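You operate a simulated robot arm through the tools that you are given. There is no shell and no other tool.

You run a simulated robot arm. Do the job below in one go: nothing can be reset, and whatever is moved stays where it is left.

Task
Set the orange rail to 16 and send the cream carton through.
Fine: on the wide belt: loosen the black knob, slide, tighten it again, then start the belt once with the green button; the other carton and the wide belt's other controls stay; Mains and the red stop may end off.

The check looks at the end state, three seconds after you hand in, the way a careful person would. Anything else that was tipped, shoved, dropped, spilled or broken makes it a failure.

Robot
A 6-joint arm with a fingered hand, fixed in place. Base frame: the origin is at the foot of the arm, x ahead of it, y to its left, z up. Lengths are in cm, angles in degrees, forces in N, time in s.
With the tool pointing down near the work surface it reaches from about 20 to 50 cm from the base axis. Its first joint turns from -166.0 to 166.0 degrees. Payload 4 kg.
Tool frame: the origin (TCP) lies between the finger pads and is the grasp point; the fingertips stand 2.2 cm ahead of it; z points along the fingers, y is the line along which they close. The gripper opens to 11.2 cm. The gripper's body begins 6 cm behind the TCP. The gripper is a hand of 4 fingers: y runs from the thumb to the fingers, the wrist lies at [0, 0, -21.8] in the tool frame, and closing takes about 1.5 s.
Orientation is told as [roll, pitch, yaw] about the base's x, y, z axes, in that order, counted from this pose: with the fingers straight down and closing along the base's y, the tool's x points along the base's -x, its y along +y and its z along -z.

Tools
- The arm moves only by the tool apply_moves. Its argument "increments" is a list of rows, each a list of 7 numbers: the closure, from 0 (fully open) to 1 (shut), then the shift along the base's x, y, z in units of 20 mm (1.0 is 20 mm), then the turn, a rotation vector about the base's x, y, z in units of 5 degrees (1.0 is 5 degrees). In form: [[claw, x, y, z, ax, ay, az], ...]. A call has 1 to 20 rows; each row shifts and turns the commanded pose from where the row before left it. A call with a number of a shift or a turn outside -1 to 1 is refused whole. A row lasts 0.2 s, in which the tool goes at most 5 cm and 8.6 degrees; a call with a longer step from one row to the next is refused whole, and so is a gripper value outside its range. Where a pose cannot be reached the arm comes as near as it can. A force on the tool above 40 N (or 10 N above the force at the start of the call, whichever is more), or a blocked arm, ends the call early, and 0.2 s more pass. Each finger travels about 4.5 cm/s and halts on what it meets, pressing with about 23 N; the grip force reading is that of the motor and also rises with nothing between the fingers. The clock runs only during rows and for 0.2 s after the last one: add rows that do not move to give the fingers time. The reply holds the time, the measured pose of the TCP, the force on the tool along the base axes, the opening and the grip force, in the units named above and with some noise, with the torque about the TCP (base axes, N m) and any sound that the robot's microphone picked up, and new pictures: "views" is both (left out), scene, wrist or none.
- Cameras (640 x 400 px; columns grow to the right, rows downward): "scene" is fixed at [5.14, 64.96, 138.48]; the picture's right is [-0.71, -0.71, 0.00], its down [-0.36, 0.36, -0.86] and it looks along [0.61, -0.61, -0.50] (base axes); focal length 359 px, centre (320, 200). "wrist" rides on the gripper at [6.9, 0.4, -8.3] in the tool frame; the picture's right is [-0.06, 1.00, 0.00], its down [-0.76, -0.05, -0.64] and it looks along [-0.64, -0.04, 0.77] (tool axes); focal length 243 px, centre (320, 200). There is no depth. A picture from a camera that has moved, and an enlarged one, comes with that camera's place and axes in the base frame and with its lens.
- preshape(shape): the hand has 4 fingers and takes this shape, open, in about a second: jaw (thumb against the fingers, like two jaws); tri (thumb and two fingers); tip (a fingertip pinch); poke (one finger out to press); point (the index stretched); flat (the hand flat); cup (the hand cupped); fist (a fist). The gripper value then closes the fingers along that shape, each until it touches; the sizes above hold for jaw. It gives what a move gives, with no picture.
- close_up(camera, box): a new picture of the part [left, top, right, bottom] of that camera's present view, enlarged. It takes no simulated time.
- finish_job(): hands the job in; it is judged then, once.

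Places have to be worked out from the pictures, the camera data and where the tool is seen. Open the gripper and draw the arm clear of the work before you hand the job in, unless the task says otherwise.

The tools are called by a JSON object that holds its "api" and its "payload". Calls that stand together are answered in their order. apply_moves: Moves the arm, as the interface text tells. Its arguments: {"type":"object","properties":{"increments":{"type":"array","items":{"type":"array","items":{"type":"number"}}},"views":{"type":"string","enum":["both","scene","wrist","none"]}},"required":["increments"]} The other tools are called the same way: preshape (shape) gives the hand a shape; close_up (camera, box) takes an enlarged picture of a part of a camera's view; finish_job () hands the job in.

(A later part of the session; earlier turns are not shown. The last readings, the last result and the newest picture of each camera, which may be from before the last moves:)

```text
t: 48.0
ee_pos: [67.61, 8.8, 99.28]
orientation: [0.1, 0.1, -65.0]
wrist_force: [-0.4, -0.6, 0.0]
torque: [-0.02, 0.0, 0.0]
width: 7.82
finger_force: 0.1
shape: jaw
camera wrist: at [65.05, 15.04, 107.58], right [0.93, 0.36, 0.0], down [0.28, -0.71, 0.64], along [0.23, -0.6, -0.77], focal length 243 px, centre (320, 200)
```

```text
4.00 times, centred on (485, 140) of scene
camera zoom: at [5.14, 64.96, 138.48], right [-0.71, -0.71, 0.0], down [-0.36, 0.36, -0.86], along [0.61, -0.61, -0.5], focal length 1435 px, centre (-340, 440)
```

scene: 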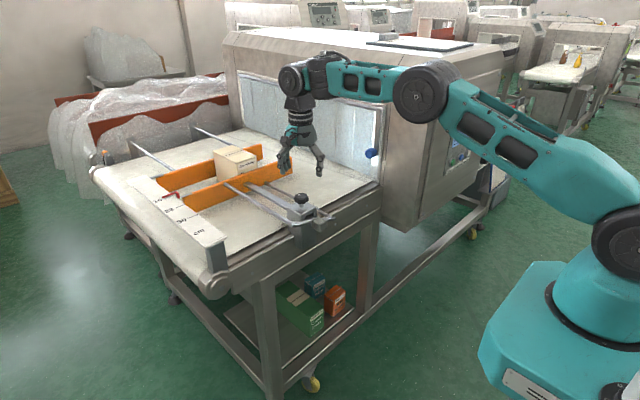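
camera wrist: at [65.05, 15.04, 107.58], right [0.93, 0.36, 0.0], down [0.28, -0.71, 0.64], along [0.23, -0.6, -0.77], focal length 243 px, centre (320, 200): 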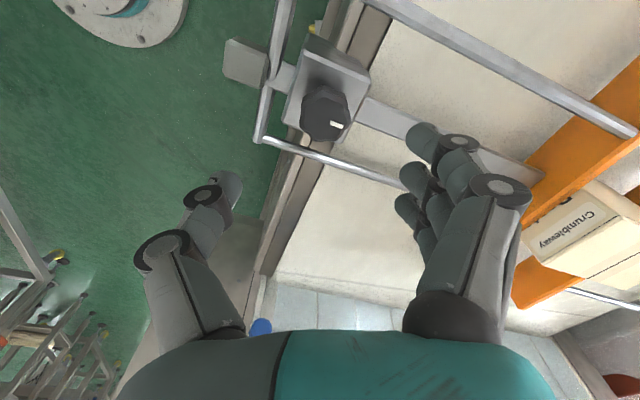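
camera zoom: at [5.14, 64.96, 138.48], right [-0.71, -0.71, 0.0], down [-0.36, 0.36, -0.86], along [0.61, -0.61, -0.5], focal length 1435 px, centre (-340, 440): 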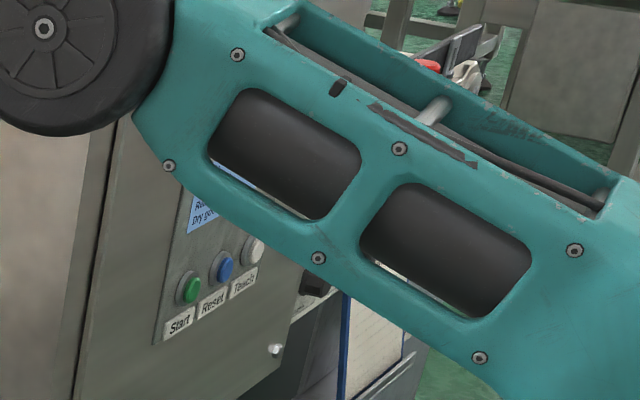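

The rail is locked at 16 with a grey collar and the carton stands upright between the rails. Next is the green Start button at about (52, -45, 89), facing -x. I first draw the hand back clear to x≈40 and turn the yaw to 0.

{"api": "apply_moves", "payload": {"increments": [[0.3, -1, 0, 0.1, 0, 0, 1], [0.3, -1, 0, 0.1, 0, 0, 1], [0.3, -1, 0, 0.1, 0, 0, 1], [0.3, -1, 0, 0.1, 0, 0, 1], [0.3, -1, 0, 0.1, 0, 0, 1], [0.3, -1, 0, 0.1, 0, 0, 1], [0.3, -1, 0, 0.1, 0, 0, 1], [0.3, -1, 0, 0.1, 0, 0, 1], [0.3, -1, 0, 0.1, 0, 0, 1], [0.3, -1, 0, 0.1, 0, 0, 1], [0.3, -1, 0, 0.1, 0, 0, 1], [0.3, -1, 0, 0.1, 0, 0, 1], [0.3, -1, 0, 0.1, 0, 0, 1], [0.3, -0.8, 0, 0, 0, 0, 0], [0.3, 0, -0.5, 0, 0, 0, 0], [0.3, 0, -1, 0, 0, 0, 0], [0.3, 0, -1, 0, 0, 0, 0], [0.3, 0, -1, 0, 0, 0, 0], [0.3, 0, -1, 0, 0, 0, 0], [0.3, 0, 0, 0, 0, 0, 0]]}}

```text
t: 52.2
ee_pos: [40.05, -0.39, 101.88]
orientation: [-0.1, 0.0, 0.0]
wrist_force: [-0.4, -1.1, 0.2]
torque: [-0.01, 0.04, -0.01]
width: 7.78
finger_force: 0.0
shape: jaw
camera wrist: at [32.98, -0.12, 110.21], right [0.06, 1.0, 0.0], down [0.76, -0.05, 0.64], along [0.64, -0.04, -0.77], focal length 243 px, centre (320, 200)
```

scene: 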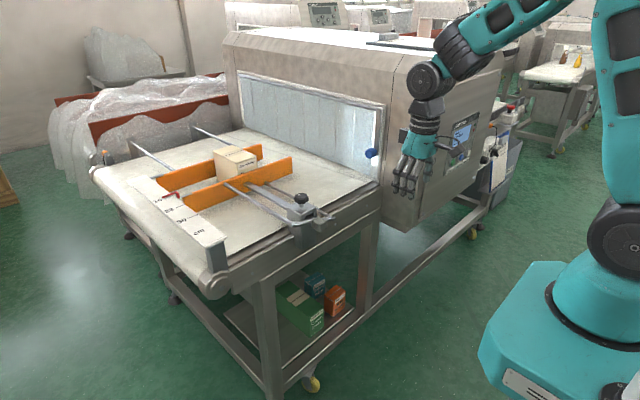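
wrist: 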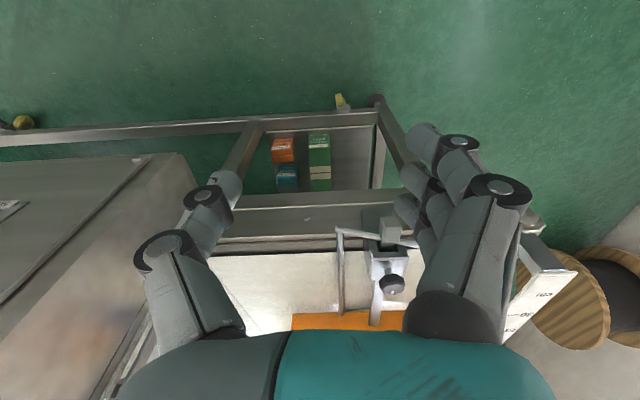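

All clear. I move the hand in front of the machine's side to y≈-28, still tool-down at x≈40, about 12 cm clear of the panel face.

{"api": "apply_moves", "payload": {"increments": [[0.3, 0, -1, 0, 0, 0, 0], [0.3, 0, -1, 0, 0, 0, 0], [0.3, 0, -1, 0, 0, 0, 0], [0.3, 0, -1, 0, 0, 0, 0], [0.3, 0, -1, 0, 0, 0, 0], [0.3, 0, -1, 0, 0, 0, 0], [0.3, 0, -1, 0, 0, 0, 0], [0.3, 0, -1, 0, 0, 0, 0], [0.3, 0, -1, 0, 0, 0, 0], [0.3, 0, -1, 0, 0, 0, 0], [0.3, 0, -1, 0, 0, 0, 0], [0.3, 0, -1, 0, 0, 0, 0], [0.3, 0, -1, 0, 0, 0, 0], [0.3, 0, -0.8, 0, 0, 0, 0], [0.3, 0, 0, 0, 0, 0, 0]]}}

```text
t: 55.4
ee_pos: [40.09, -27.97, 101.78]
orientation: [0.0, 0.0, -0.1]
wrist_force: [0.1, -0.1, -0.8]
torque: [-0.06, -0.01, 0.0]
width: 7.81
finger_force: 0.0
shape: jaw
camera wrist: at [32.97, -27.73, 110.17], right [0.06, 1.0, 0.0], down [0.76, -0.05, 0.64], along [0.64, -0.04, -0.77], focal length 243 px, centre (320, 200)
```

scene: 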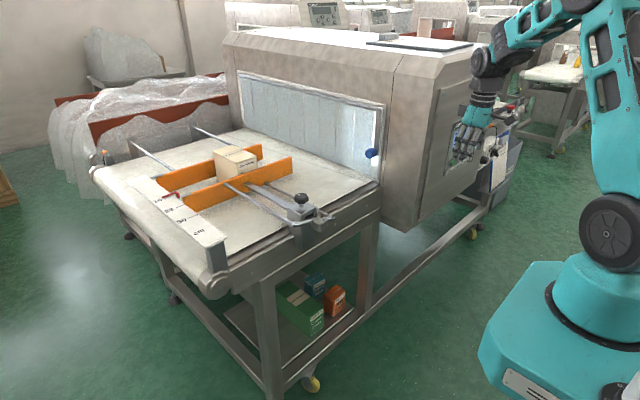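
wrist: 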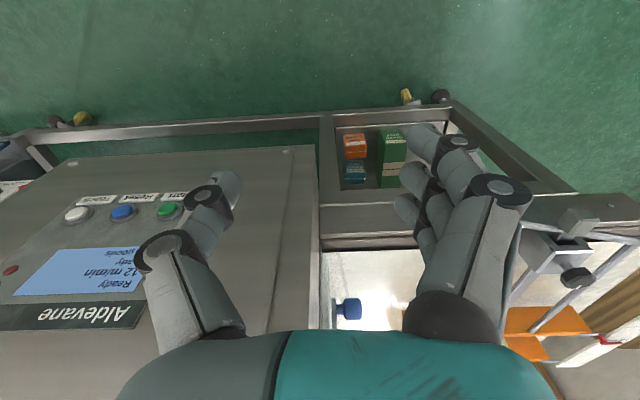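

The panel is in the wrist view now, with Start partly behind the thumb. I enlarge it in both cameras for an exact fix.

{"api": "close_up", "payload": {"camera": "wrist", "box": [40, 170, 240, 340]}}

{"api": "close_up", "payload": {"camera": "scene", "box": [430, 90, 530, 190]}}

```text
2.35 times, centred on (140, 255) of wrist
camera zoom: at [32.97, -27.73, 110.17], right [0.06, 1.0, 0.0], down [0.76, -0.05, 0.64], along [0.64, -0.04, -0.77], focal length 571 px, centre (744, 71)
```

zoom: 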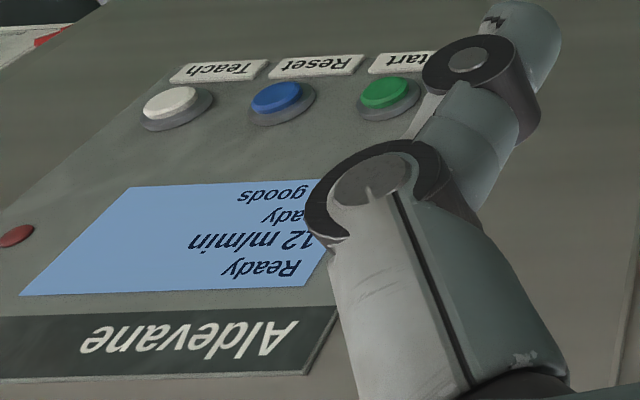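

```text
4.00 times, centred on (480, 140) of scene
camera zoom: at [5.14, 64.96, 138.48], right [-0.71, -0.71, 0.0], down [-0.36, 0.36, -0.86], along [0.61, -0.61, -0.5], focal length 1435 px, centre (-320, 440)
```

zoom: 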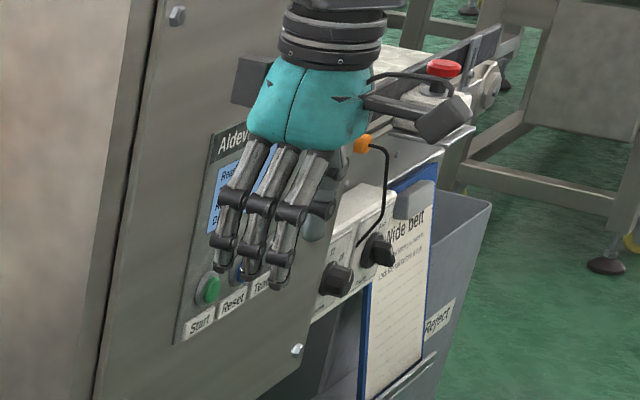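

Three views together put the Start cap at about (53.2, -49, 86.7). I take the poke shape here in free space to see where the outstretched finger lies.

{"api": "preshape", "payload": {"shape": "poke"}}

{"api": "close_up", "payload": {"camera": "scene", "box": [420, 60, 540, 190]}}

{"api": "close_up", "payload": {"camera": "wrist", "box": [0, 0, 640, 400]}}

```text
t: 56.3
ee_pos: [40.09, -27.98, 101.88]
orientation: [0.0, 0.1, 0.0]
wrist_force: [-0.7, 0.1, -1.0]
torque: [0.0, -0.01, 0.01]
width: 0.01
finger_force: 0.1
shape: poke
```

```text
3.08 times, centred on (480, 125) of scene
camera zoom: at [5.14, 64.96, 138.48], right [-0.71, -0.71, 0.0], down [-0.36, 0.36, -0.86], along [0.61, -0.61, -0.5], focal length 1104 px, centre (-172, 431)
```

zoom: 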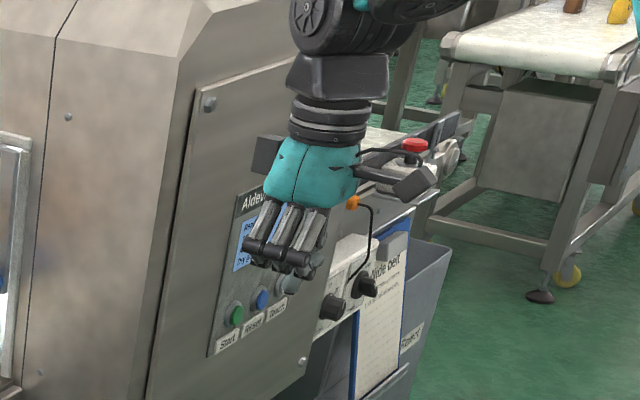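

```text
1.00 times, centred on (320, 200) of wrist (not enlarged: the box is as wide or as high as the picture)
camera zoom: at [32.97, -27.69, 110.17], right [0.06, 1.0, 0.0], down [0.76, -0.05, 0.64], along [0.64, -0.04, -0.77], focal length 243 px, centre (320, 200)
```

zoom: 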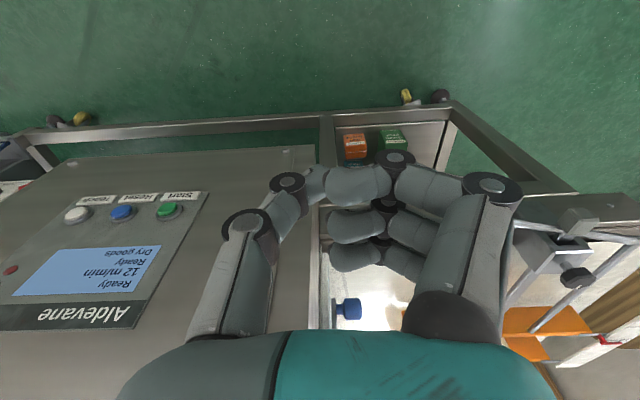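

In "poke" the fingers are all folded with no clear straight finger. I try "point", the stretched index, which should give a definite tip.

{"api": "preshape", "payload": {"shape": "point"}}

{"api": "close_up", "payload": {"camera": "scene", "box": [420, 60, 540, 190]}}

{"api": "close_up", "payload": {"camera": "wrist", "box": [0, 0, 640, 400]}}

```text
t: 57.2
ee_pos: [40.03, -27.96, 101.76]
orientation: [0.0, -0.1, 0.0]
wrist_force: [0.0, 0.0, -1.0]
torque: [-0.02, 0.03, -0.01]
width: 10.62
finger_force: 0.1
shape: point
```

```text
3.08 times, centred on (480, 125) of scene
camera zoom: at [5.14, 64.96, 138.48], right [-0.71, -0.71, 0.0], down [-0.36, 0.36, -0.86], along [0.61, -0.61, -0.5], focal length 1104 px, centre (-172, 431)
```

zoom: 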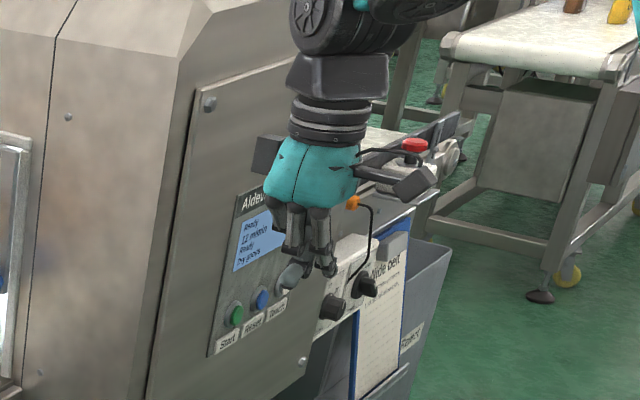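

```text
1.00 times, centred on (320, 200) of wrist (not enlarged: the box is as wide or as high as the picture)
camera zoom: at [32.97, -27.69, 110.17], right [0.06, 1.0, 0.0], down [0.76, -0.05, 0.64], along [0.64, -0.04, -0.77], focal length 243 px, centre (320, 200)
```

zoom: 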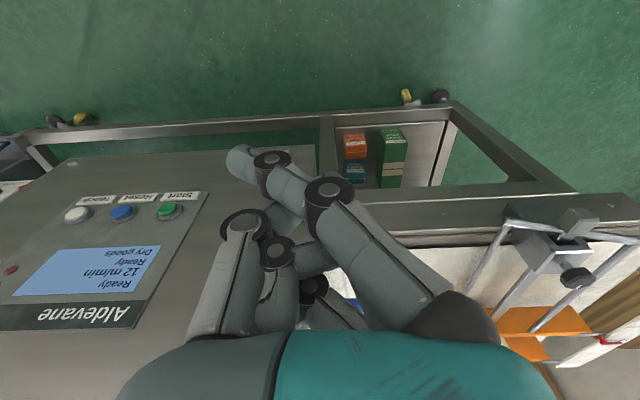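

The fingers may still be in motion; I let a second pass with the gripper value at 0 and look again.

{"api": "apply_moves", "payload": {"increments": [[0, 0, 0, 0, 0, 0, 0], [0, 0, 0, 0, 0, 0, 0], [0, 0, 0, 0, 0, 0, 0], [0, 0, 0, 0, 0, 0, 0], [0, 0, 0, 0, 0, 0, 0]]}}

{"api": "close_up", "payload": {"camera": "scene", "box": [430, 80, 530, 180]}}

```text
t: 58.4
ee_pos: [40.01, -28.05, 101.9]
orientation: [0.1, 0.1, 0.0]
wrist_force: [0.0, 0.4, -0.1]
torque: [0.03, 0.0, 0.03]
width: 10.59
finger_force: 0.0
shape: point
camera wrist: at [32.97, -27.69, 110.17], right [0.06, 1.0, 0.0], down [0.76, -0.05, 0.64], along [0.64, -0.04, -0.77], focal length 243 px, centre (320, 200)
```

scene: 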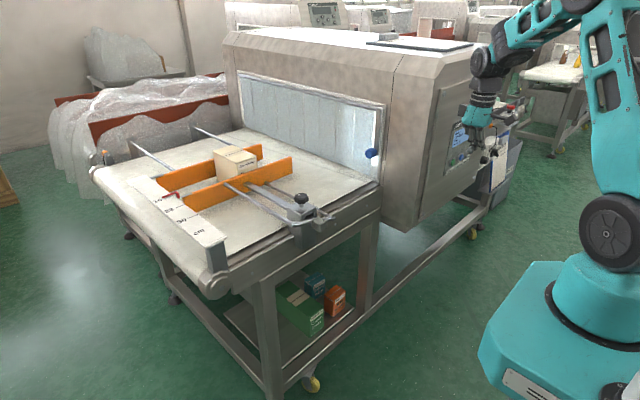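
wrist: 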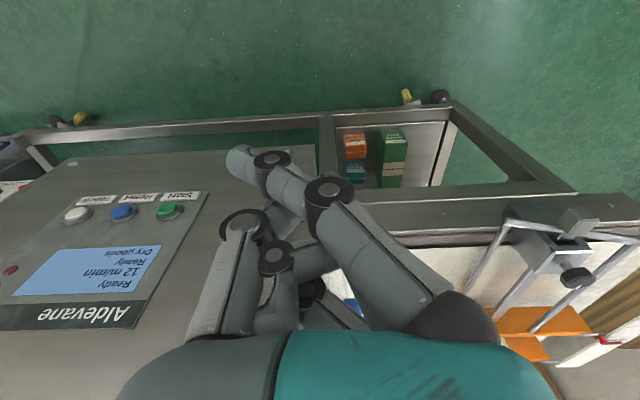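

```text
4.00 times, centred on (480, 130) of scene
camera zoom: at [5.14, 64.96, 138.48], right [-0.71, -0.71, 0.0], down [-0.36, 0.36, -0.86], along [0.61, -0.61, -0.5], focal length 1435 px, centre (-320, 480)
```

zoom: 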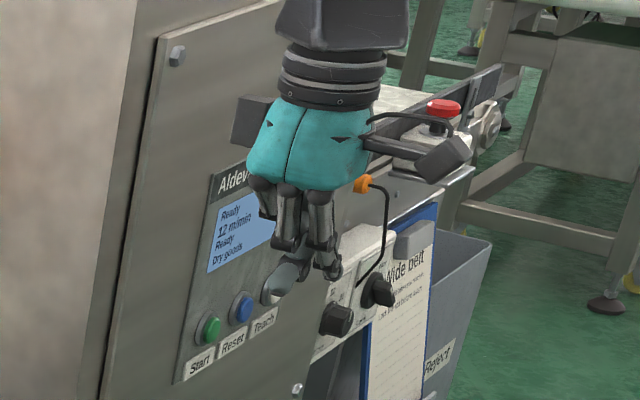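

"Point" leaves the index bent across the palm, so I will press with the single thumb of the "jaw" shape instead. I go back to jaw, bring the hand in front of the panel at y≈-49 and x≈38, and turn the yaw to -90°. A 90° pitch after that puts thumb and fingers one above the other.

{"api": "preshape", "payload": {"shape": "jaw"}}

{"api": "apply_moves", "payload": {"increments": [[0.1, -0.2, -0.6, 0, 0, 0, -1], [0.2, -0.2, -0.6, 0, 0, 0, -1], [0.3, -0.2, -0.6, 0, 0, 0, -1], [0.3, -0.2, -0.6, 0, 0, 0, -1], [0.3, -0.2, -0.6, 0, 0, 0, -1], [0.3, 0, -0.6, 0, 0, 0, -1], [0.3, 0, -0.6, 0, 0, 0, -1], [0.3, 0, -0.6, 0, 0, 0, -1], [0.3, 0, -0.6, 0, 0, 0, -1], [0.3, 0, -0.6, 0, 0, 0, -1], [0.3, 0, -0.6, 0, 0, 0, -1], [0.3, 0, -0.6, 0, 0, 0, -1], [0.3, 0, -0.6, 0, 0, 0, -1], [0.3, 0, -0.6, 0, 0, 0, -1], [0.3, 0, -0.6, 0, 0, 0, -1], [0.3, 0, -0.6, 0, 0, 0, -1], [0.3, 0, -0.6, 0, 0, 0, -1], [0.3, 0, -0.3, 0, 0, 0, -1], [0.3, 0, 0, 0, 0, 0, 0]]}}

```text
t: 59.3
ee_pos: [40.01, -28.02, 101.84]
orientation: [0.0, 0.0, -0.1]
wrist_force: [0.8, 0.5, 0.3]
torque: [-0.01, -0.03, -0.02]
width: 11.22
finger_force: 0.0
shape: jaw
```

```text
t: 63.3
ee_pos: [38.09, -49.18, 101.81]
orientation: [0.0, 0.1, -90.2]
wrist_force: [-0.5, 0.7, 0.4]
torque: [-0.01, 0.0, 0.02]
width: 7.88
finger_force: 0.0
shape: jaw
camera wrist: at [38.42, -42.22, 110.17], right [1.0, -0.06, 0.0], down [-0.05, -0.76, 0.64], along [-0.04, -0.64, -0.77], focal length 243 px, centre (320, 200)
```

scene: 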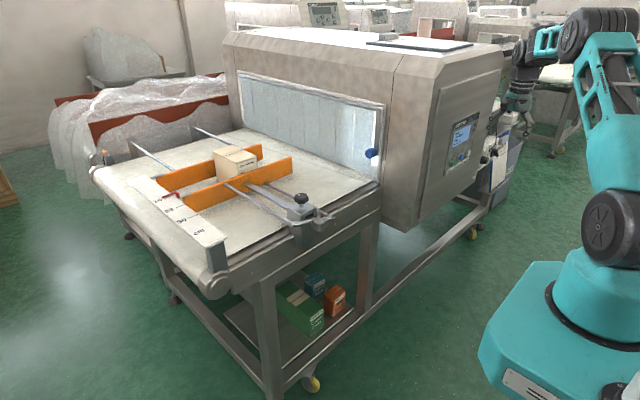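
wrist: 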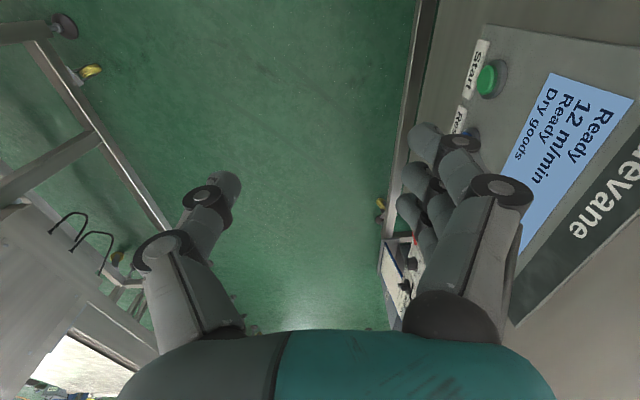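

This view confirms the Start cap at about (52.9, -48.8, 86.7). I now pitch the tool forward by 90° in place, lowering to z≈90.6, so the thumb is below and points at the panel.

{"api": "apply_moves", "payload": {"increments": [[0.3, 0, 0, -0.3, 0, -1, 0], [0.3, 0, 0, -0.3, 0, -1, 0], [0.3, 0, 0, -0.3, 0, -1, 0], [0.3, 0, 0, -0.3, 0, -1, 0], [0.3, 0, 0, -0.3, 0, -1, 0], [0.3, 0, 0, -0.3, 0, -1, 0], [0.3, 0, 0, -0.3, 0, -1, 0], [0.3, 0, 0, -0.3, 0, -1, 0], [0.3, 0, 0, -0.3, 0, -1, 0], [0.3, 0, 0, 0, 0, 0, 0]]}}

```text
t: 65.5
ee_pos: [38.05, -48.94, 96.42]
orientation: [45.1, 0.0, -89.9]
wrist_force: [0.6, -0.2, -0.4]
torque: [0.0, -0.01, -0.01]
width: 7.88
finger_force: 0.0
shape: jaw
camera wrist: at [32.4, -42.18, 102.64], right [0.7, -0.06, 0.71], down [-0.49, -0.76, 0.42], along [0.51, -0.64, -0.57], focal length 243 px, centre (320, 200)
```

scene: 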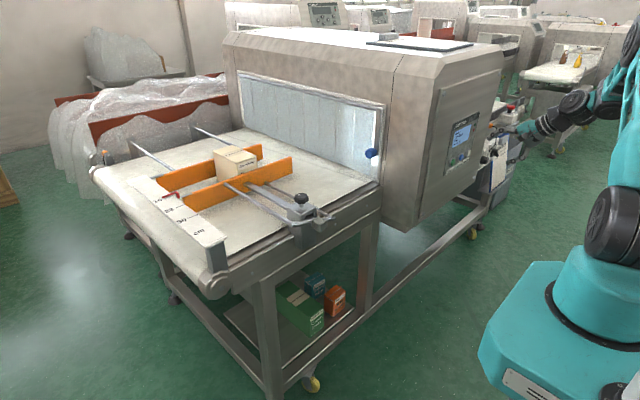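
wrist: 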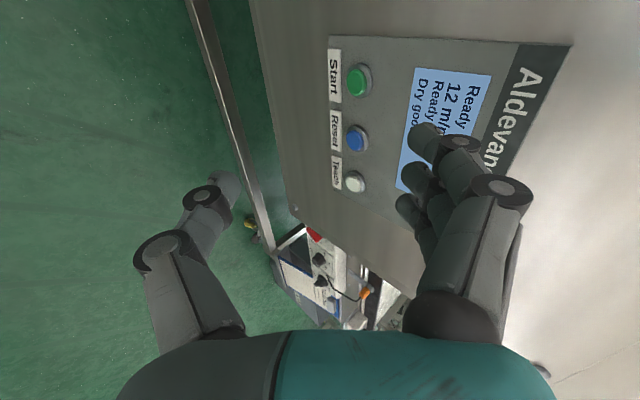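

The panel is now in plain view with Start, Reset and Teach. I finish the pitch to 90° and lower to z≈91.

{"api": "apply_moves", "payload": {"increments": [[0.3, 0, 0, -0.3, 0, -1, 0], [0.3, 0, 0, -0.3, 0, -1, 0], [0.3, 0, 0, -0.3, 0, -1, 0], [0.3, 0, 0, -0.3, 0, -1, 0], [0.3, 0, 0, -0.3, 0, -1, 0], [0.3, 0, 0, -0.3, 0, -1, 0], [0.3, 0, 0, -0.3, 0, -1, 0], [0.3, 0, 0, -0.3, 0, -1, 0], [0.3, 0, 0, -0.3, 0, -1, 0], [0.3, 0, 0, 0, 0, 0, 0]]}}

{"api": "close_up", "payload": {"camera": "scene", "box": [430, 60, 580, 200]}}

```text
t: 67.7
ee_pos: [38.8, -49.35, 91.4]
orientation: [86.8, 0.0, -90.3]
wrist_force: [-0.1, -0.1, -0.6]
torque: [0.01, -0.01, 0.0]
width: 7.83
finger_force: 0.0
shape: jaw
out of reach, approached as far as the arm can: row 9
camera wrist: at [30.42, -42.47, 92.37], right [0.06, -0.06, 1.0], down [-0.65, -0.76, -0.01], along [0.76, -0.64, -0.08], focal length 243 px, centre (320, 200)
```

scene: 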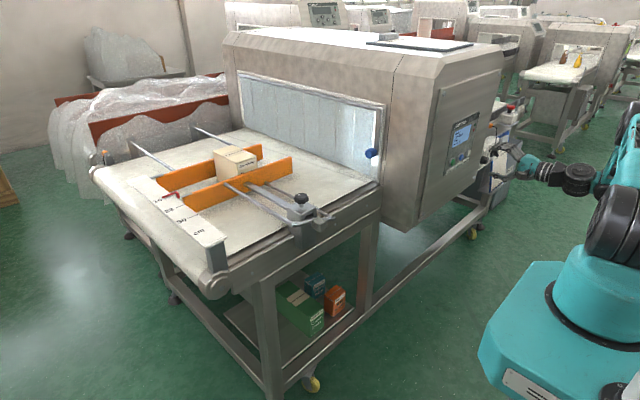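
wrist: 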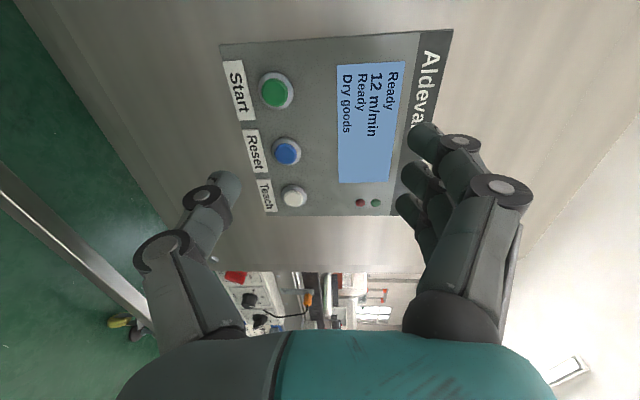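

```text
2.86 times, centred on (505, 130) of scene
camera zoom: at [5.14, 64.96, 138.48], right [-0.71, -0.71, 0.0], down [-0.36, 0.36, -0.86], along [0.61, -0.61, -0.5], focal length 1025 px, centre (-209, 400)
```

zoom: 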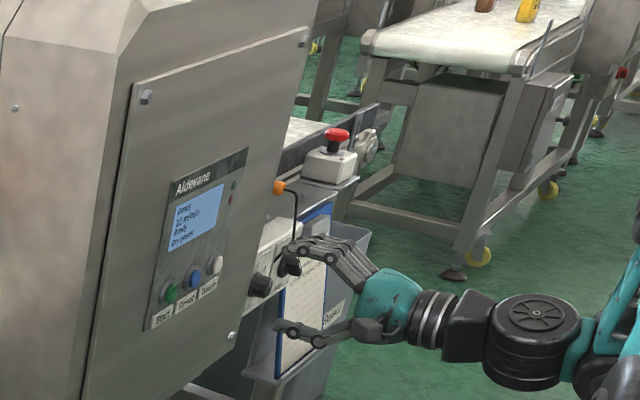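

The thumb tip is at about (40, -49.35, 86.8), nearly at Start's height. I move 7 cm forward and tilt another ~13°, so the thumb leads and the upper fingers stay off the display. I also shift 0.5 cm toward +y and lower 0.5 cm.

{"api": "apply_moves", "payload": {"increments": [[0.3, 0.5, 0.05, 0, 0, 0, 0], [0.3, 0.5, 0.05, 0, 0, 0, 0], [0.3, 0.5, 0.05, 0, 0, 0, 0], [0.3, 0.5, 0.05, 0, 0, 0, 0], [0.3, 0.5, 0.05, -0.05, 0, -0.65, 0], [0.3, 0.5, 0, -0.1, 0, -0.65, 0], [0.3, 0.5, 0, -0.1, 0, -0.65, 0], [0.3, 0, 0, 0, 0, -0.65, 0], [0.3, 0, 0, 0, 0, 0, 0]]}}

{"api": "close_up", "payload": {"camera": "scene", "box": [430, 60, 580, 200]}}

```text
t: 69.7
ee_pos: [49.42, -51.66, 90.76]
orientation: [99.8, 0.0, -90.3]
wrist_force: [-0.9, 0.0, -0.9]
torque: [-0.03, 0.01, -0.02]
width: 7.86
finger_force: 0.1
shape: jaw
out of reach, approached as far as the arm can: row 6, 7, 8
camera wrist: at [41.14, -44.86, 89.89], right [-0.17, -0.06, 0.98], down [-0.63, -0.76, -0.16], along [0.76, -0.64, 0.09], focal length 243 px, centre (320, 200)
```

scene: 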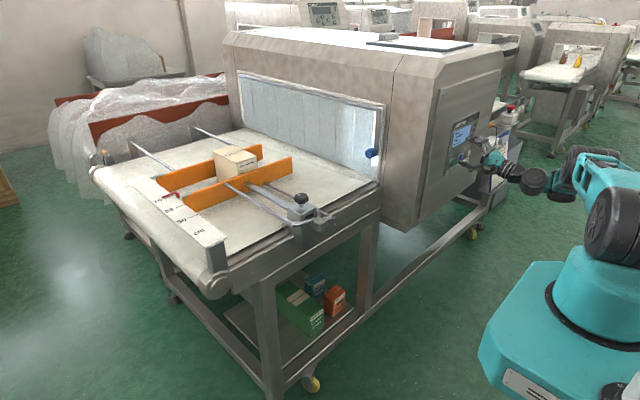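
wrist: 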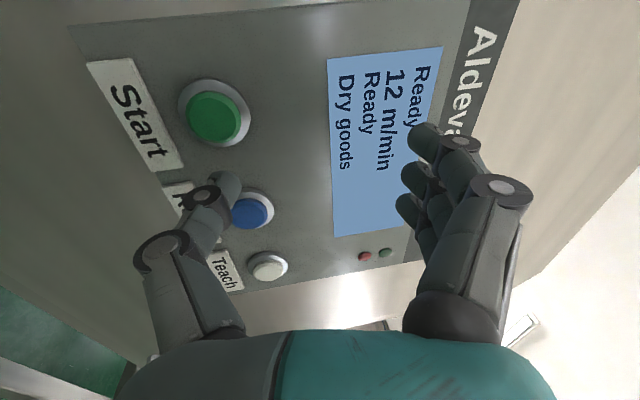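

```text
2.86 times, centred on (505, 130) of scene
camera zoom: at [5.14, 64.96, 138.48], right [-0.71, -0.71, 0.0], down [-0.36, 0.36, -0.86], along [0.61, -0.61, -0.5], focal length 1025 px, centre (-209, 400)
```

zoom: 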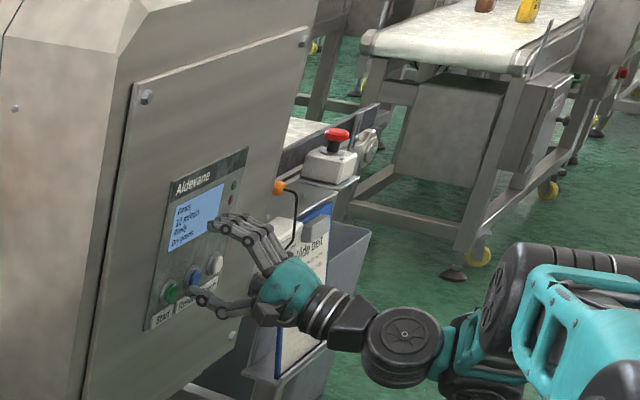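

The arm could not hold that much tilt so close in, and it drifted to (49.4, -51.7). The thumb is now between Start and Reset, touching nothing. I tilt back to about 92°, retreat 2 cm, and shift to y≈-48.8 in front of Start.

{"api": "apply_moves", "payload": {"increments": [[0.3, -0.2, 0, 0, 0, 0.8, 0], [0.3, -0.4, 0, 0.1, 0, 0.76, 0], [0.3, -0.4, 0.3, 0.1, 0, 0, 0], [0.3, 0, 0.4, 0, 0, 0, 0], [0.3, 0, 0.4, 0, 0, 0, 0], [0.3, 0, 0.33, 0, 0, 0, 0], [0.3, 0, 0, 0, 0, 0, 0]]}}

{"api": "close_up", "payload": {"camera": "scene", "box": [430, 60, 580, 200]}}

```text
t: 71.3
ee_pos: [47.52, -48.87, 91.14]
orientation: [91.9, 0.0, -90.2]
wrist_force: [-0.2, 0.2, -0.5]
torque: [0.0, -0.02, -0.02]
width: 7.87
finger_force: 0.0
shape: jaw
camera wrist: at [39.05, -42.02, 91.42], right [-0.03, -0.06, 1.0], down [-0.64, -0.76, -0.07], along [0.76, -0.64, -0.01], focal length 243 px, centre (320, 200)
```

scene: 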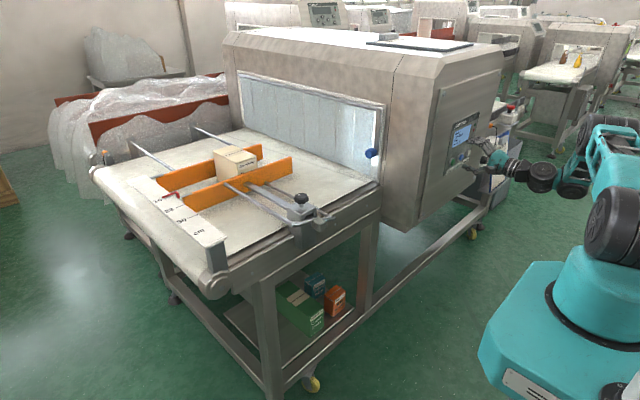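
wrist: 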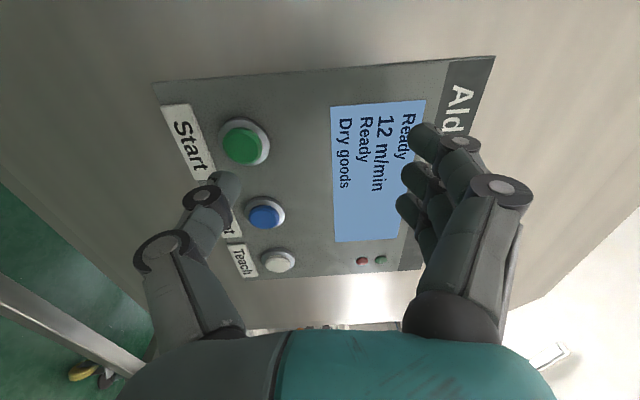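

```text
2.86 times, centred on (505, 130) of scene
camera zoom: at [5.14, 64.96, 138.48], right [-0.71, -0.71, 0.0], down [-0.36, 0.36, -0.86], along [0.61, -0.61, -0.5], focal length 1025 px, centre (-209, 400)
```

zoom: 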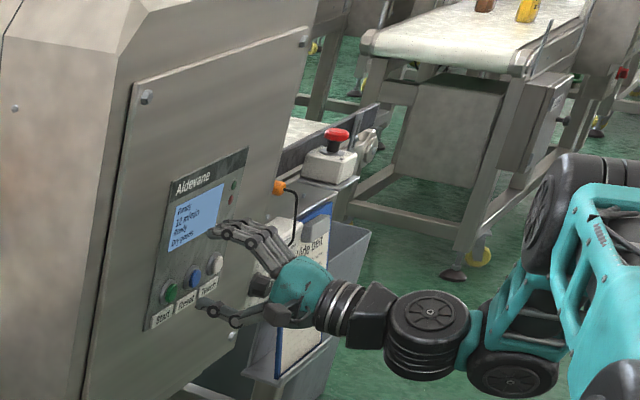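

The thumb tip is now at about (49.5, -48.9, 86.7), straight in front of Start at (52.9, -48.8, 86.65), and the pose is held as commanded. I advance 2.4 cm and look before pressing.

{"api": "apply_moves", "payload": {"increments": [[0.3, 0.4, 0, 0, 0, 0, 0], [0.3, 0.4, 0, 0, 0, 0, 0], [0.3, 0.3, 0, 0, 0, 0, 0], [0.3, 0.1, 0, 0, 0, 0, 0], [0.3, 0, 0, 0, 0, 0, 0]]}}

{"api": "close_up", "payload": {"camera": "scene", "box": [440, 100, 510, 170]}}

{"api": "close_up", "payload": {"camera": "wrist", "box": [100, 60, 460, 300]}}

```text
t: 72.5
ee_pos: [49.93, -48.74, 91.18]
orientation: [91.9, 0.0, -90.3]
wrist_force: [-0.3, 0.1, -0.1]
torque: [-0.01, 0.01, 0.0]
width: 7.86
finger_force: 0.0
shape: jaw
camera wrist: at [41.51, -42.02, 91.38], right [-0.03, -0.06, 1.0], down [-0.64, -0.76, -0.07], along [0.76, -0.64, -0.02], focal length 243 px, centre (320, 200)
```

scene: 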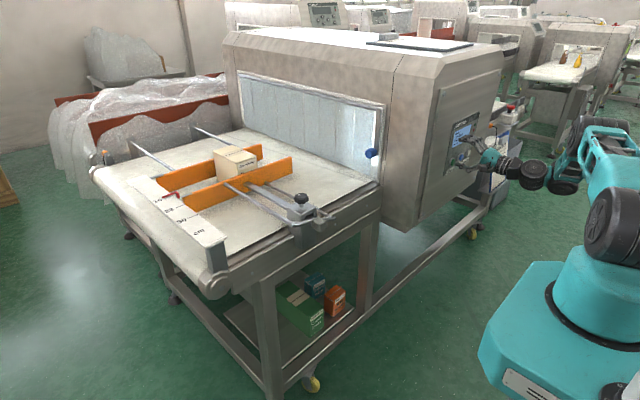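
wrist: 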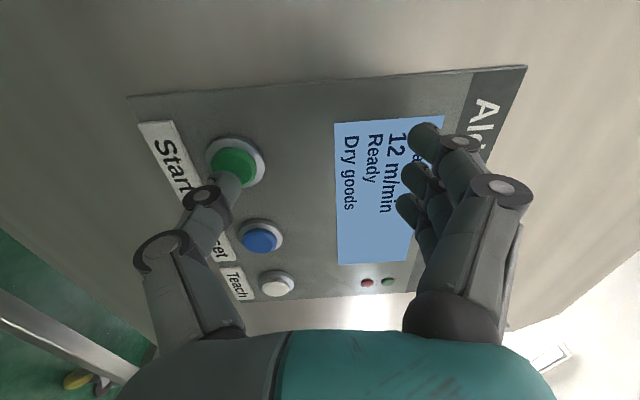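

```text
5.71 times, centred on (475, 135) of scene
camera zoom: at [5.14, 64.96, 138.48], right [-0.71, -0.71, 0.0], down [-0.36, 0.36, -0.86], along [0.61, -0.61, -0.5], focal length 2051 px, centre (-566, 571)
```

zoom: 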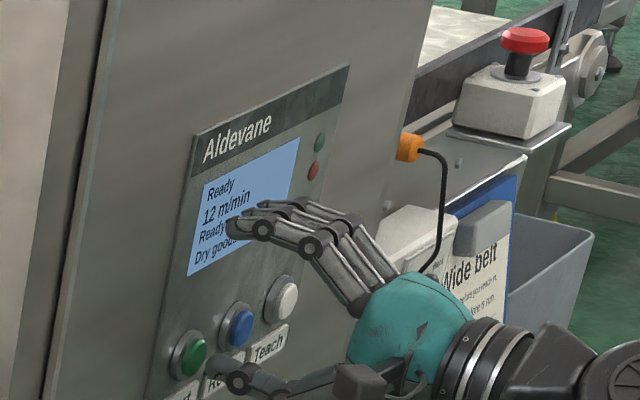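

```text
1.67 times, centred on (280, 180) of wrist
camera zoom: at [41.51, -42.02, 91.38], right [-0.03, -0.06, 1.0], down [-0.64, -0.76, -0.07], along [0.76, -0.64, -0.02], focal length 404 px, centre (387, 233)
```

zoom: 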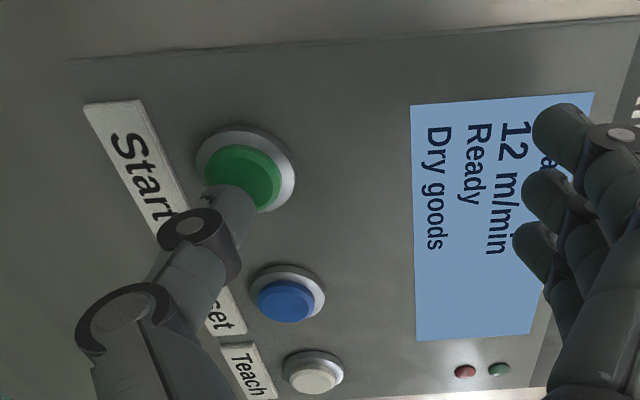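

The thumb tip is centred just in front of the green cap, with about 1 cm left, and the upper fingers are clear of the display. I press forward in 2 mm steps.

{"api": "apply_moves", "payload": {"increments": [[0.3, 0.1, 0, 0, 0, 0, 0], [0.3, 0.1, 0, 0, 0, 0, 0], [0.3, 0.1, 0, 0, 0, 0, 0], [0.3, 0.1, 0, 0, 0, 0, 0], [0.3, 0.1, 0, 0, 0, 0, 0], [0.3, 0, 0, 0, 0, 0, 0]]}}

{"api": "close_up", "payload": {"camera": "wrist", "box": [100, 60, 460, 300]}}

{"api": "close_up", "payload": {"camera": "scene", "box": [440, 100, 510, 170]}}

```text
t: 73.9
ee_pos: [50.97, -48.97, 91.11]
orientation: [91.8, 0.0, -90.4]
wrist_force: [-5.6, 1.7, 1.2]
torque: [0.09, 0.26, 0.03]
width: 7.84
finger_force: 0.0
shape: jaw
heard: click
camera wrist: at [42.45, -42.03, 91.41], right [-0.03, -0.06, 1.0], down [-0.64, -0.76, -0.07], along [0.76, -0.64, -0.02], focal length 243 px, centre (320, 200)
```

scene: 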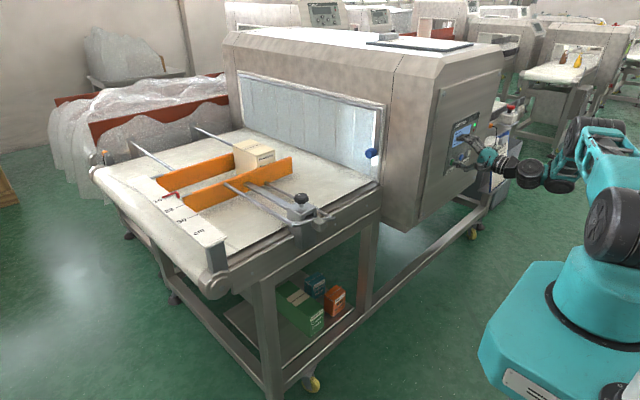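
wrist: 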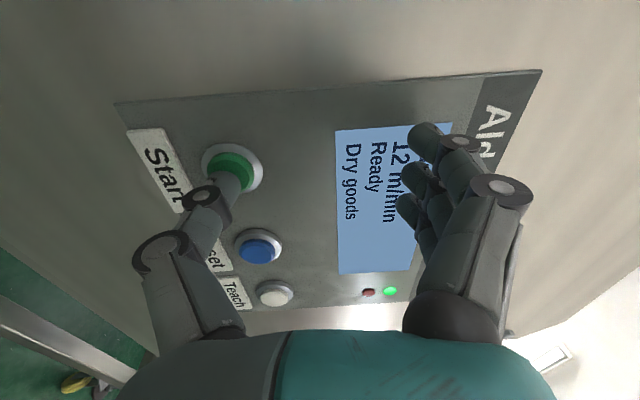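

```text
1.67 times, centred on (280, 180) of wrist
camera zoom: at [42.45, -42.03, 91.41], right [-0.03, -0.06, 1.0], down [-0.64, -0.76, -0.07], along [0.76, -0.64, -0.02], focal length 404 px, centre (387, 233)
```

zoom: 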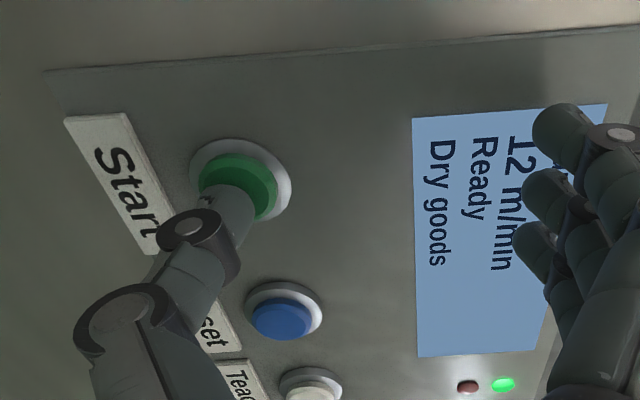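

```text
5.71 times, centred on (475, 135) of scene
camera zoom: at [5.14, 64.96, 138.48], right [-0.71, -0.71, 0.0], down [-0.36, 0.36, -0.86], along [0.61, -0.61, -0.5], focal length 2051 px, centre (-566, 571)
```

zoom: 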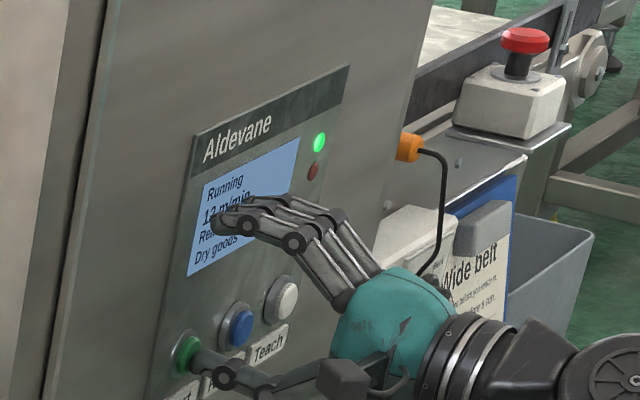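

A click was heard, the green lamp is lit, the display reads "Running", and the carton is already moving. I withdraw the thumb straight back and watch the run.

{"api": "apply_moves", "payload": {"increments": [[0.3, -0.5, 0, 0, 0, 0, 0], [0.3, -0.5, 0, 0, 0, 0, 0], [0.3, -0.5, 0, 0, 0, 0, 0], [0.3, -0.3, 0, 0, 0, 0, 0], [0.3, 0, 0, 0, 0, 0, 0]]}}

{"api": "close_up", "payload": {"camera": "scene", "box": [200, 100, 400, 230]}}

{"api": "close_up", "payload": {"camera": "scene", "box": [440, 70, 560, 170]}}

```text
t: 75.1
ee_pos: [47.23, -48.92, 91.19]
orientation: [91.9, 0.0, -90.2]
wrist_force: [-0.2, 0.0, -0.3]
torque: [-0.02, 0.02, -0.06]
width: 7.85
finger_force: 0.1
shape: jaw
camera wrist: at [38.84, -42.01, 91.36], right [-0.03, -0.06, 1.0], down [-0.64, -0.76, -0.07], along [0.76, -0.64, -0.02], focal length 243 px, centre (320, 200)
```

scene: 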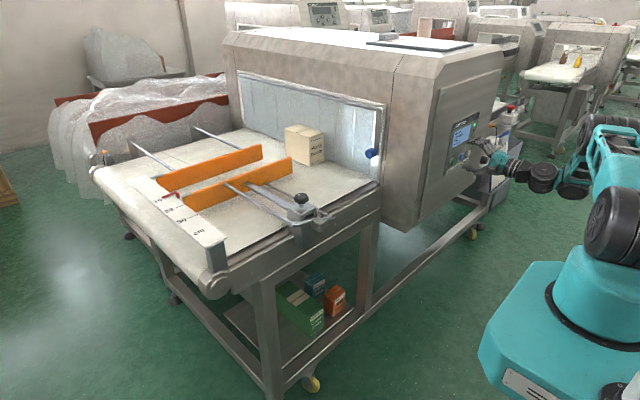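
wrist: 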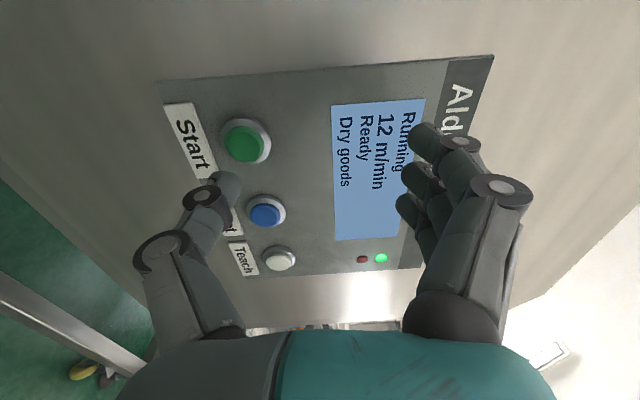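

```text
3.08 times, centred on (300, 165) of scene
camera zoom: at [5.14, 64.96, 138.48], right [-0.71, -0.71, 0.0], down [-0.36, 0.36, -0.86], along [0.61, -0.61, -0.5], focal length 1104 px, centre (382, 308)
```

zoom: 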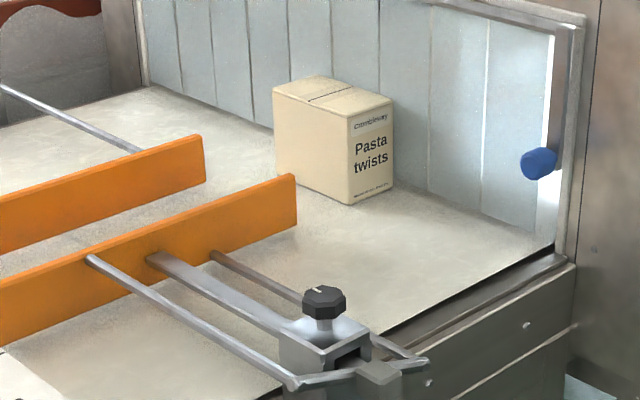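

```text
4.00 times, centred on (500, 120) of scene
camera zoom: at [5.14, 64.96, 138.48], right [-0.71, -0.71, 0.0], down [-0.36, 0.36, -0.86], along [0.61, -0.61, -0.5], focal length 1435 px, centre (-400, 520)
```

zoom: 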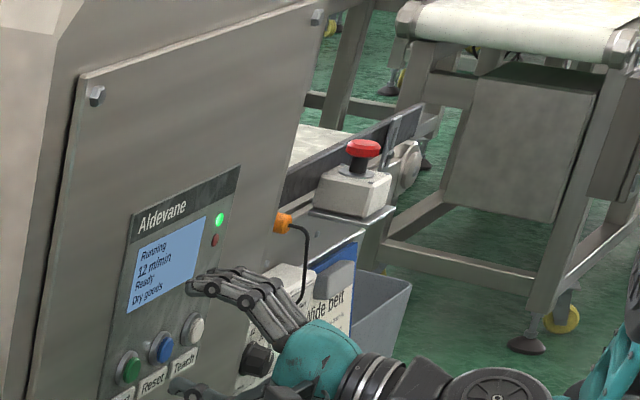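

The carton glides upright between the locked rails toward the tunnel. I start drawing the hand back by reversing the pitch, in a short call so I can keep watching.

{"api": "apply_moves", "payload": {"increments": [[0.3, -0.4, 0, 0.2, 0, 1, 0], [0.3, -0.4, 0, 0.2, 0, 1, 0], [0.3, -0.4, 0, 0.2, 0, 1, 0], [0.3, -0.4, 0, 0.2, 0, 1, 0], [0.3, -0.4, 0, 0.2, 0, 1, 0], [0.3, -0.4, 0, 0.2, 0, 1, 0]]}}

{"api": "close_up", "payload": {"camera": "scene", "box": [440, 60, 580, 170]}}

```text
t: 76.5
ee_pos: [42.57, -48.88, 93.52]
orientation: [61.8, -0.1, -90.3]
wrist_force: [0.5, -0.4, -0.2]
torque: [-0.02, -0.05, 0.01]
width: 7.83
finger_force: 0.2
shape: jaw
camera wrist: at [35.27, -41.98, 97.92], right [0.47, -0.06, 0.88], down [-0.59, -0.76, 0.26], along [0.65, -0.64, -0.4], focal length 243 px, centre (320, 200)
```

scene: 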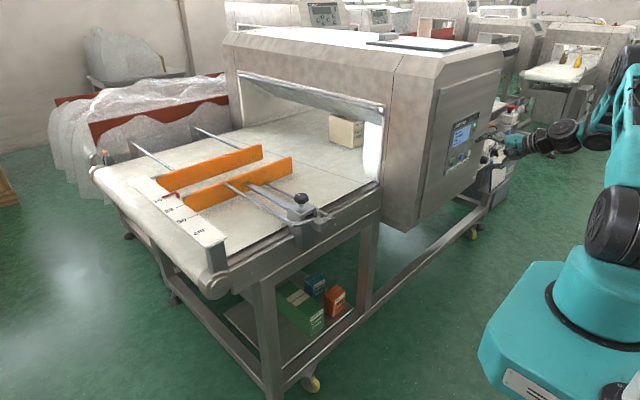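
wrist: 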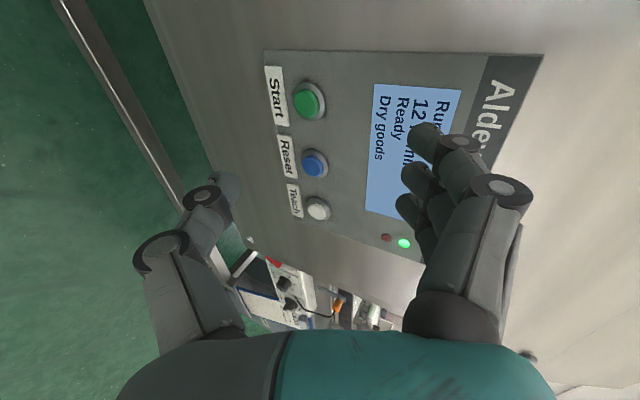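

```text
3.64 times, centred on (510, 115) of scene
camera zoom: at [5.14, 64.96, 138.48], right [-0.71, -0.71, 0.0], down [-0.36, 0.36, -0.86], along [0.61, -0.61, -0.5], focal length 1305 px, centre (-371, 509)
```

zoom: 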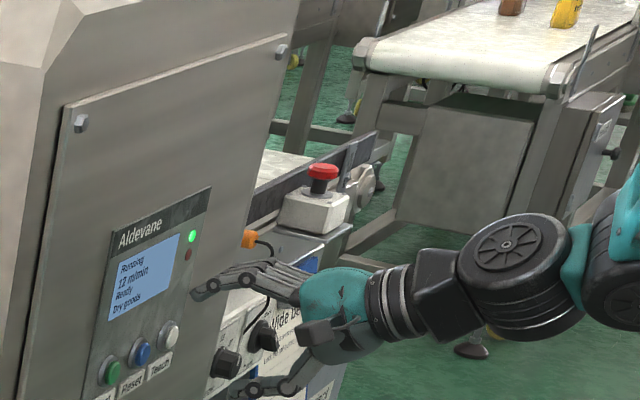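

The curtain is up and the carton is inside the tunnel. I continue bringing the tool back to pointing down while the run goes on.

{"api": "apply_moves", "payload": {"increments": [[0.3, -0.1, 0, 0.3, 0, 1, 0], [0.3, -0.1, 0, 0.3, 0, 1, 0], [0.3, -0.1, 0, 0.3, 0, 1, 0], [0.3, -0.1, 0, 0.3, 0, 1, 0], [0.3, -0.1, 0, 0.3, 0, 1, 0], [0.3, -0.1, 0, 0.3, 0, 1, 0]]}}

{"api": "close_up", "payload": {"camera": "scene", "box": [430, 60, 570, 170]}}

{"api": "close_up", "payload": {"camera": "scene", "box": [220, 60, 400, 190]}}

```text
t: 77.9
ee_pos: [41.09, -48.96, 97.24]
orientation: [31.9, -0.3, -90.2]
wrist_force: [-0.4, -0.3, 0.1]
torque: [-0.01, 0.05, 0.04]
width: 7.86
finger_force: 0.1
shape: jaw
camera wrist: at [37.12, -42.05, 104.53], right [0.85, -0.06, 0.53], down [-0.38, -0.76, 0.52], along [0.37, -0.64, -0.67], focal length 243 px, centre (320, 200)
```

scene: 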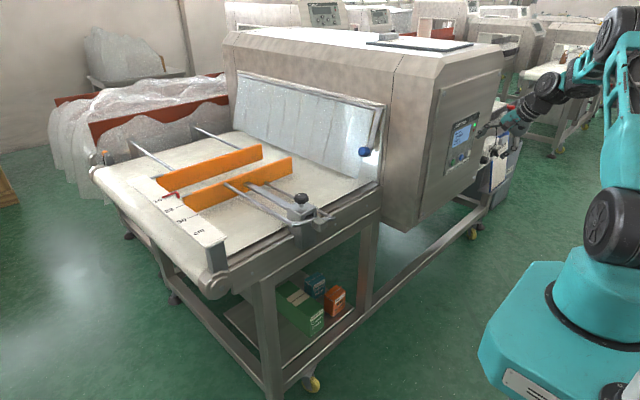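
wrist: 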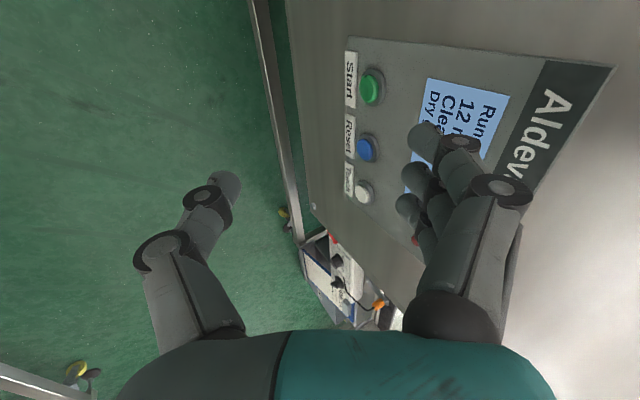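

```text
3.64 times, centred on (500, 115) of scene
camera zoom: at [5.14, 64.96, 138.48], right [-0.71, -0.71, 0.0], down [-0.36, 0.36, -0.86], along [0.61, -0.61, -0.5], focal length 1305 px, centre (-334, 509)
```

zoom: 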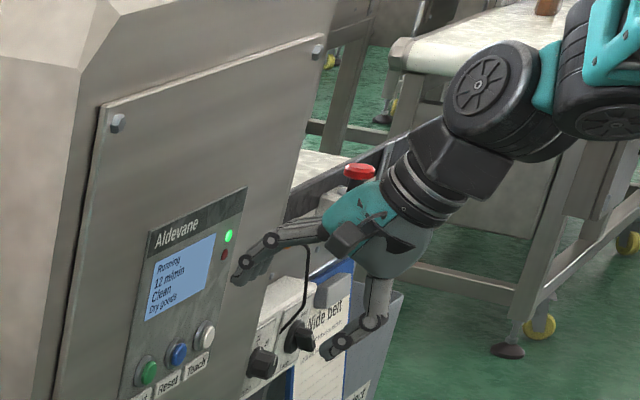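

```text
3.08 times, centred on (310, 125) of scene
camera zoom: at [5.14, 64.96, 138.48], right [-0.71, -0.71, 0.0], down [-0.36, 0.36, -0.86], along [0.61, -0.61, -0.5], focal length 1104 px, centre (351, 431)
```

zoom: 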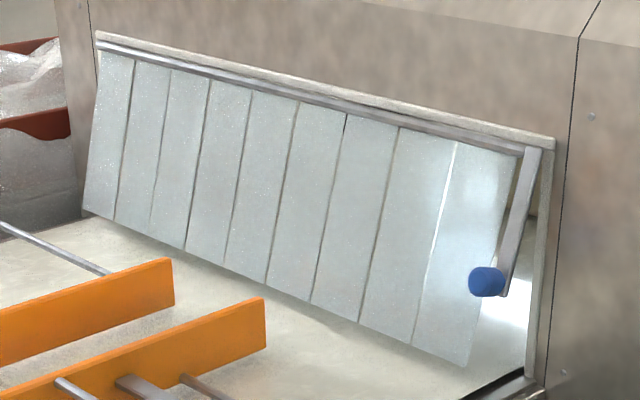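

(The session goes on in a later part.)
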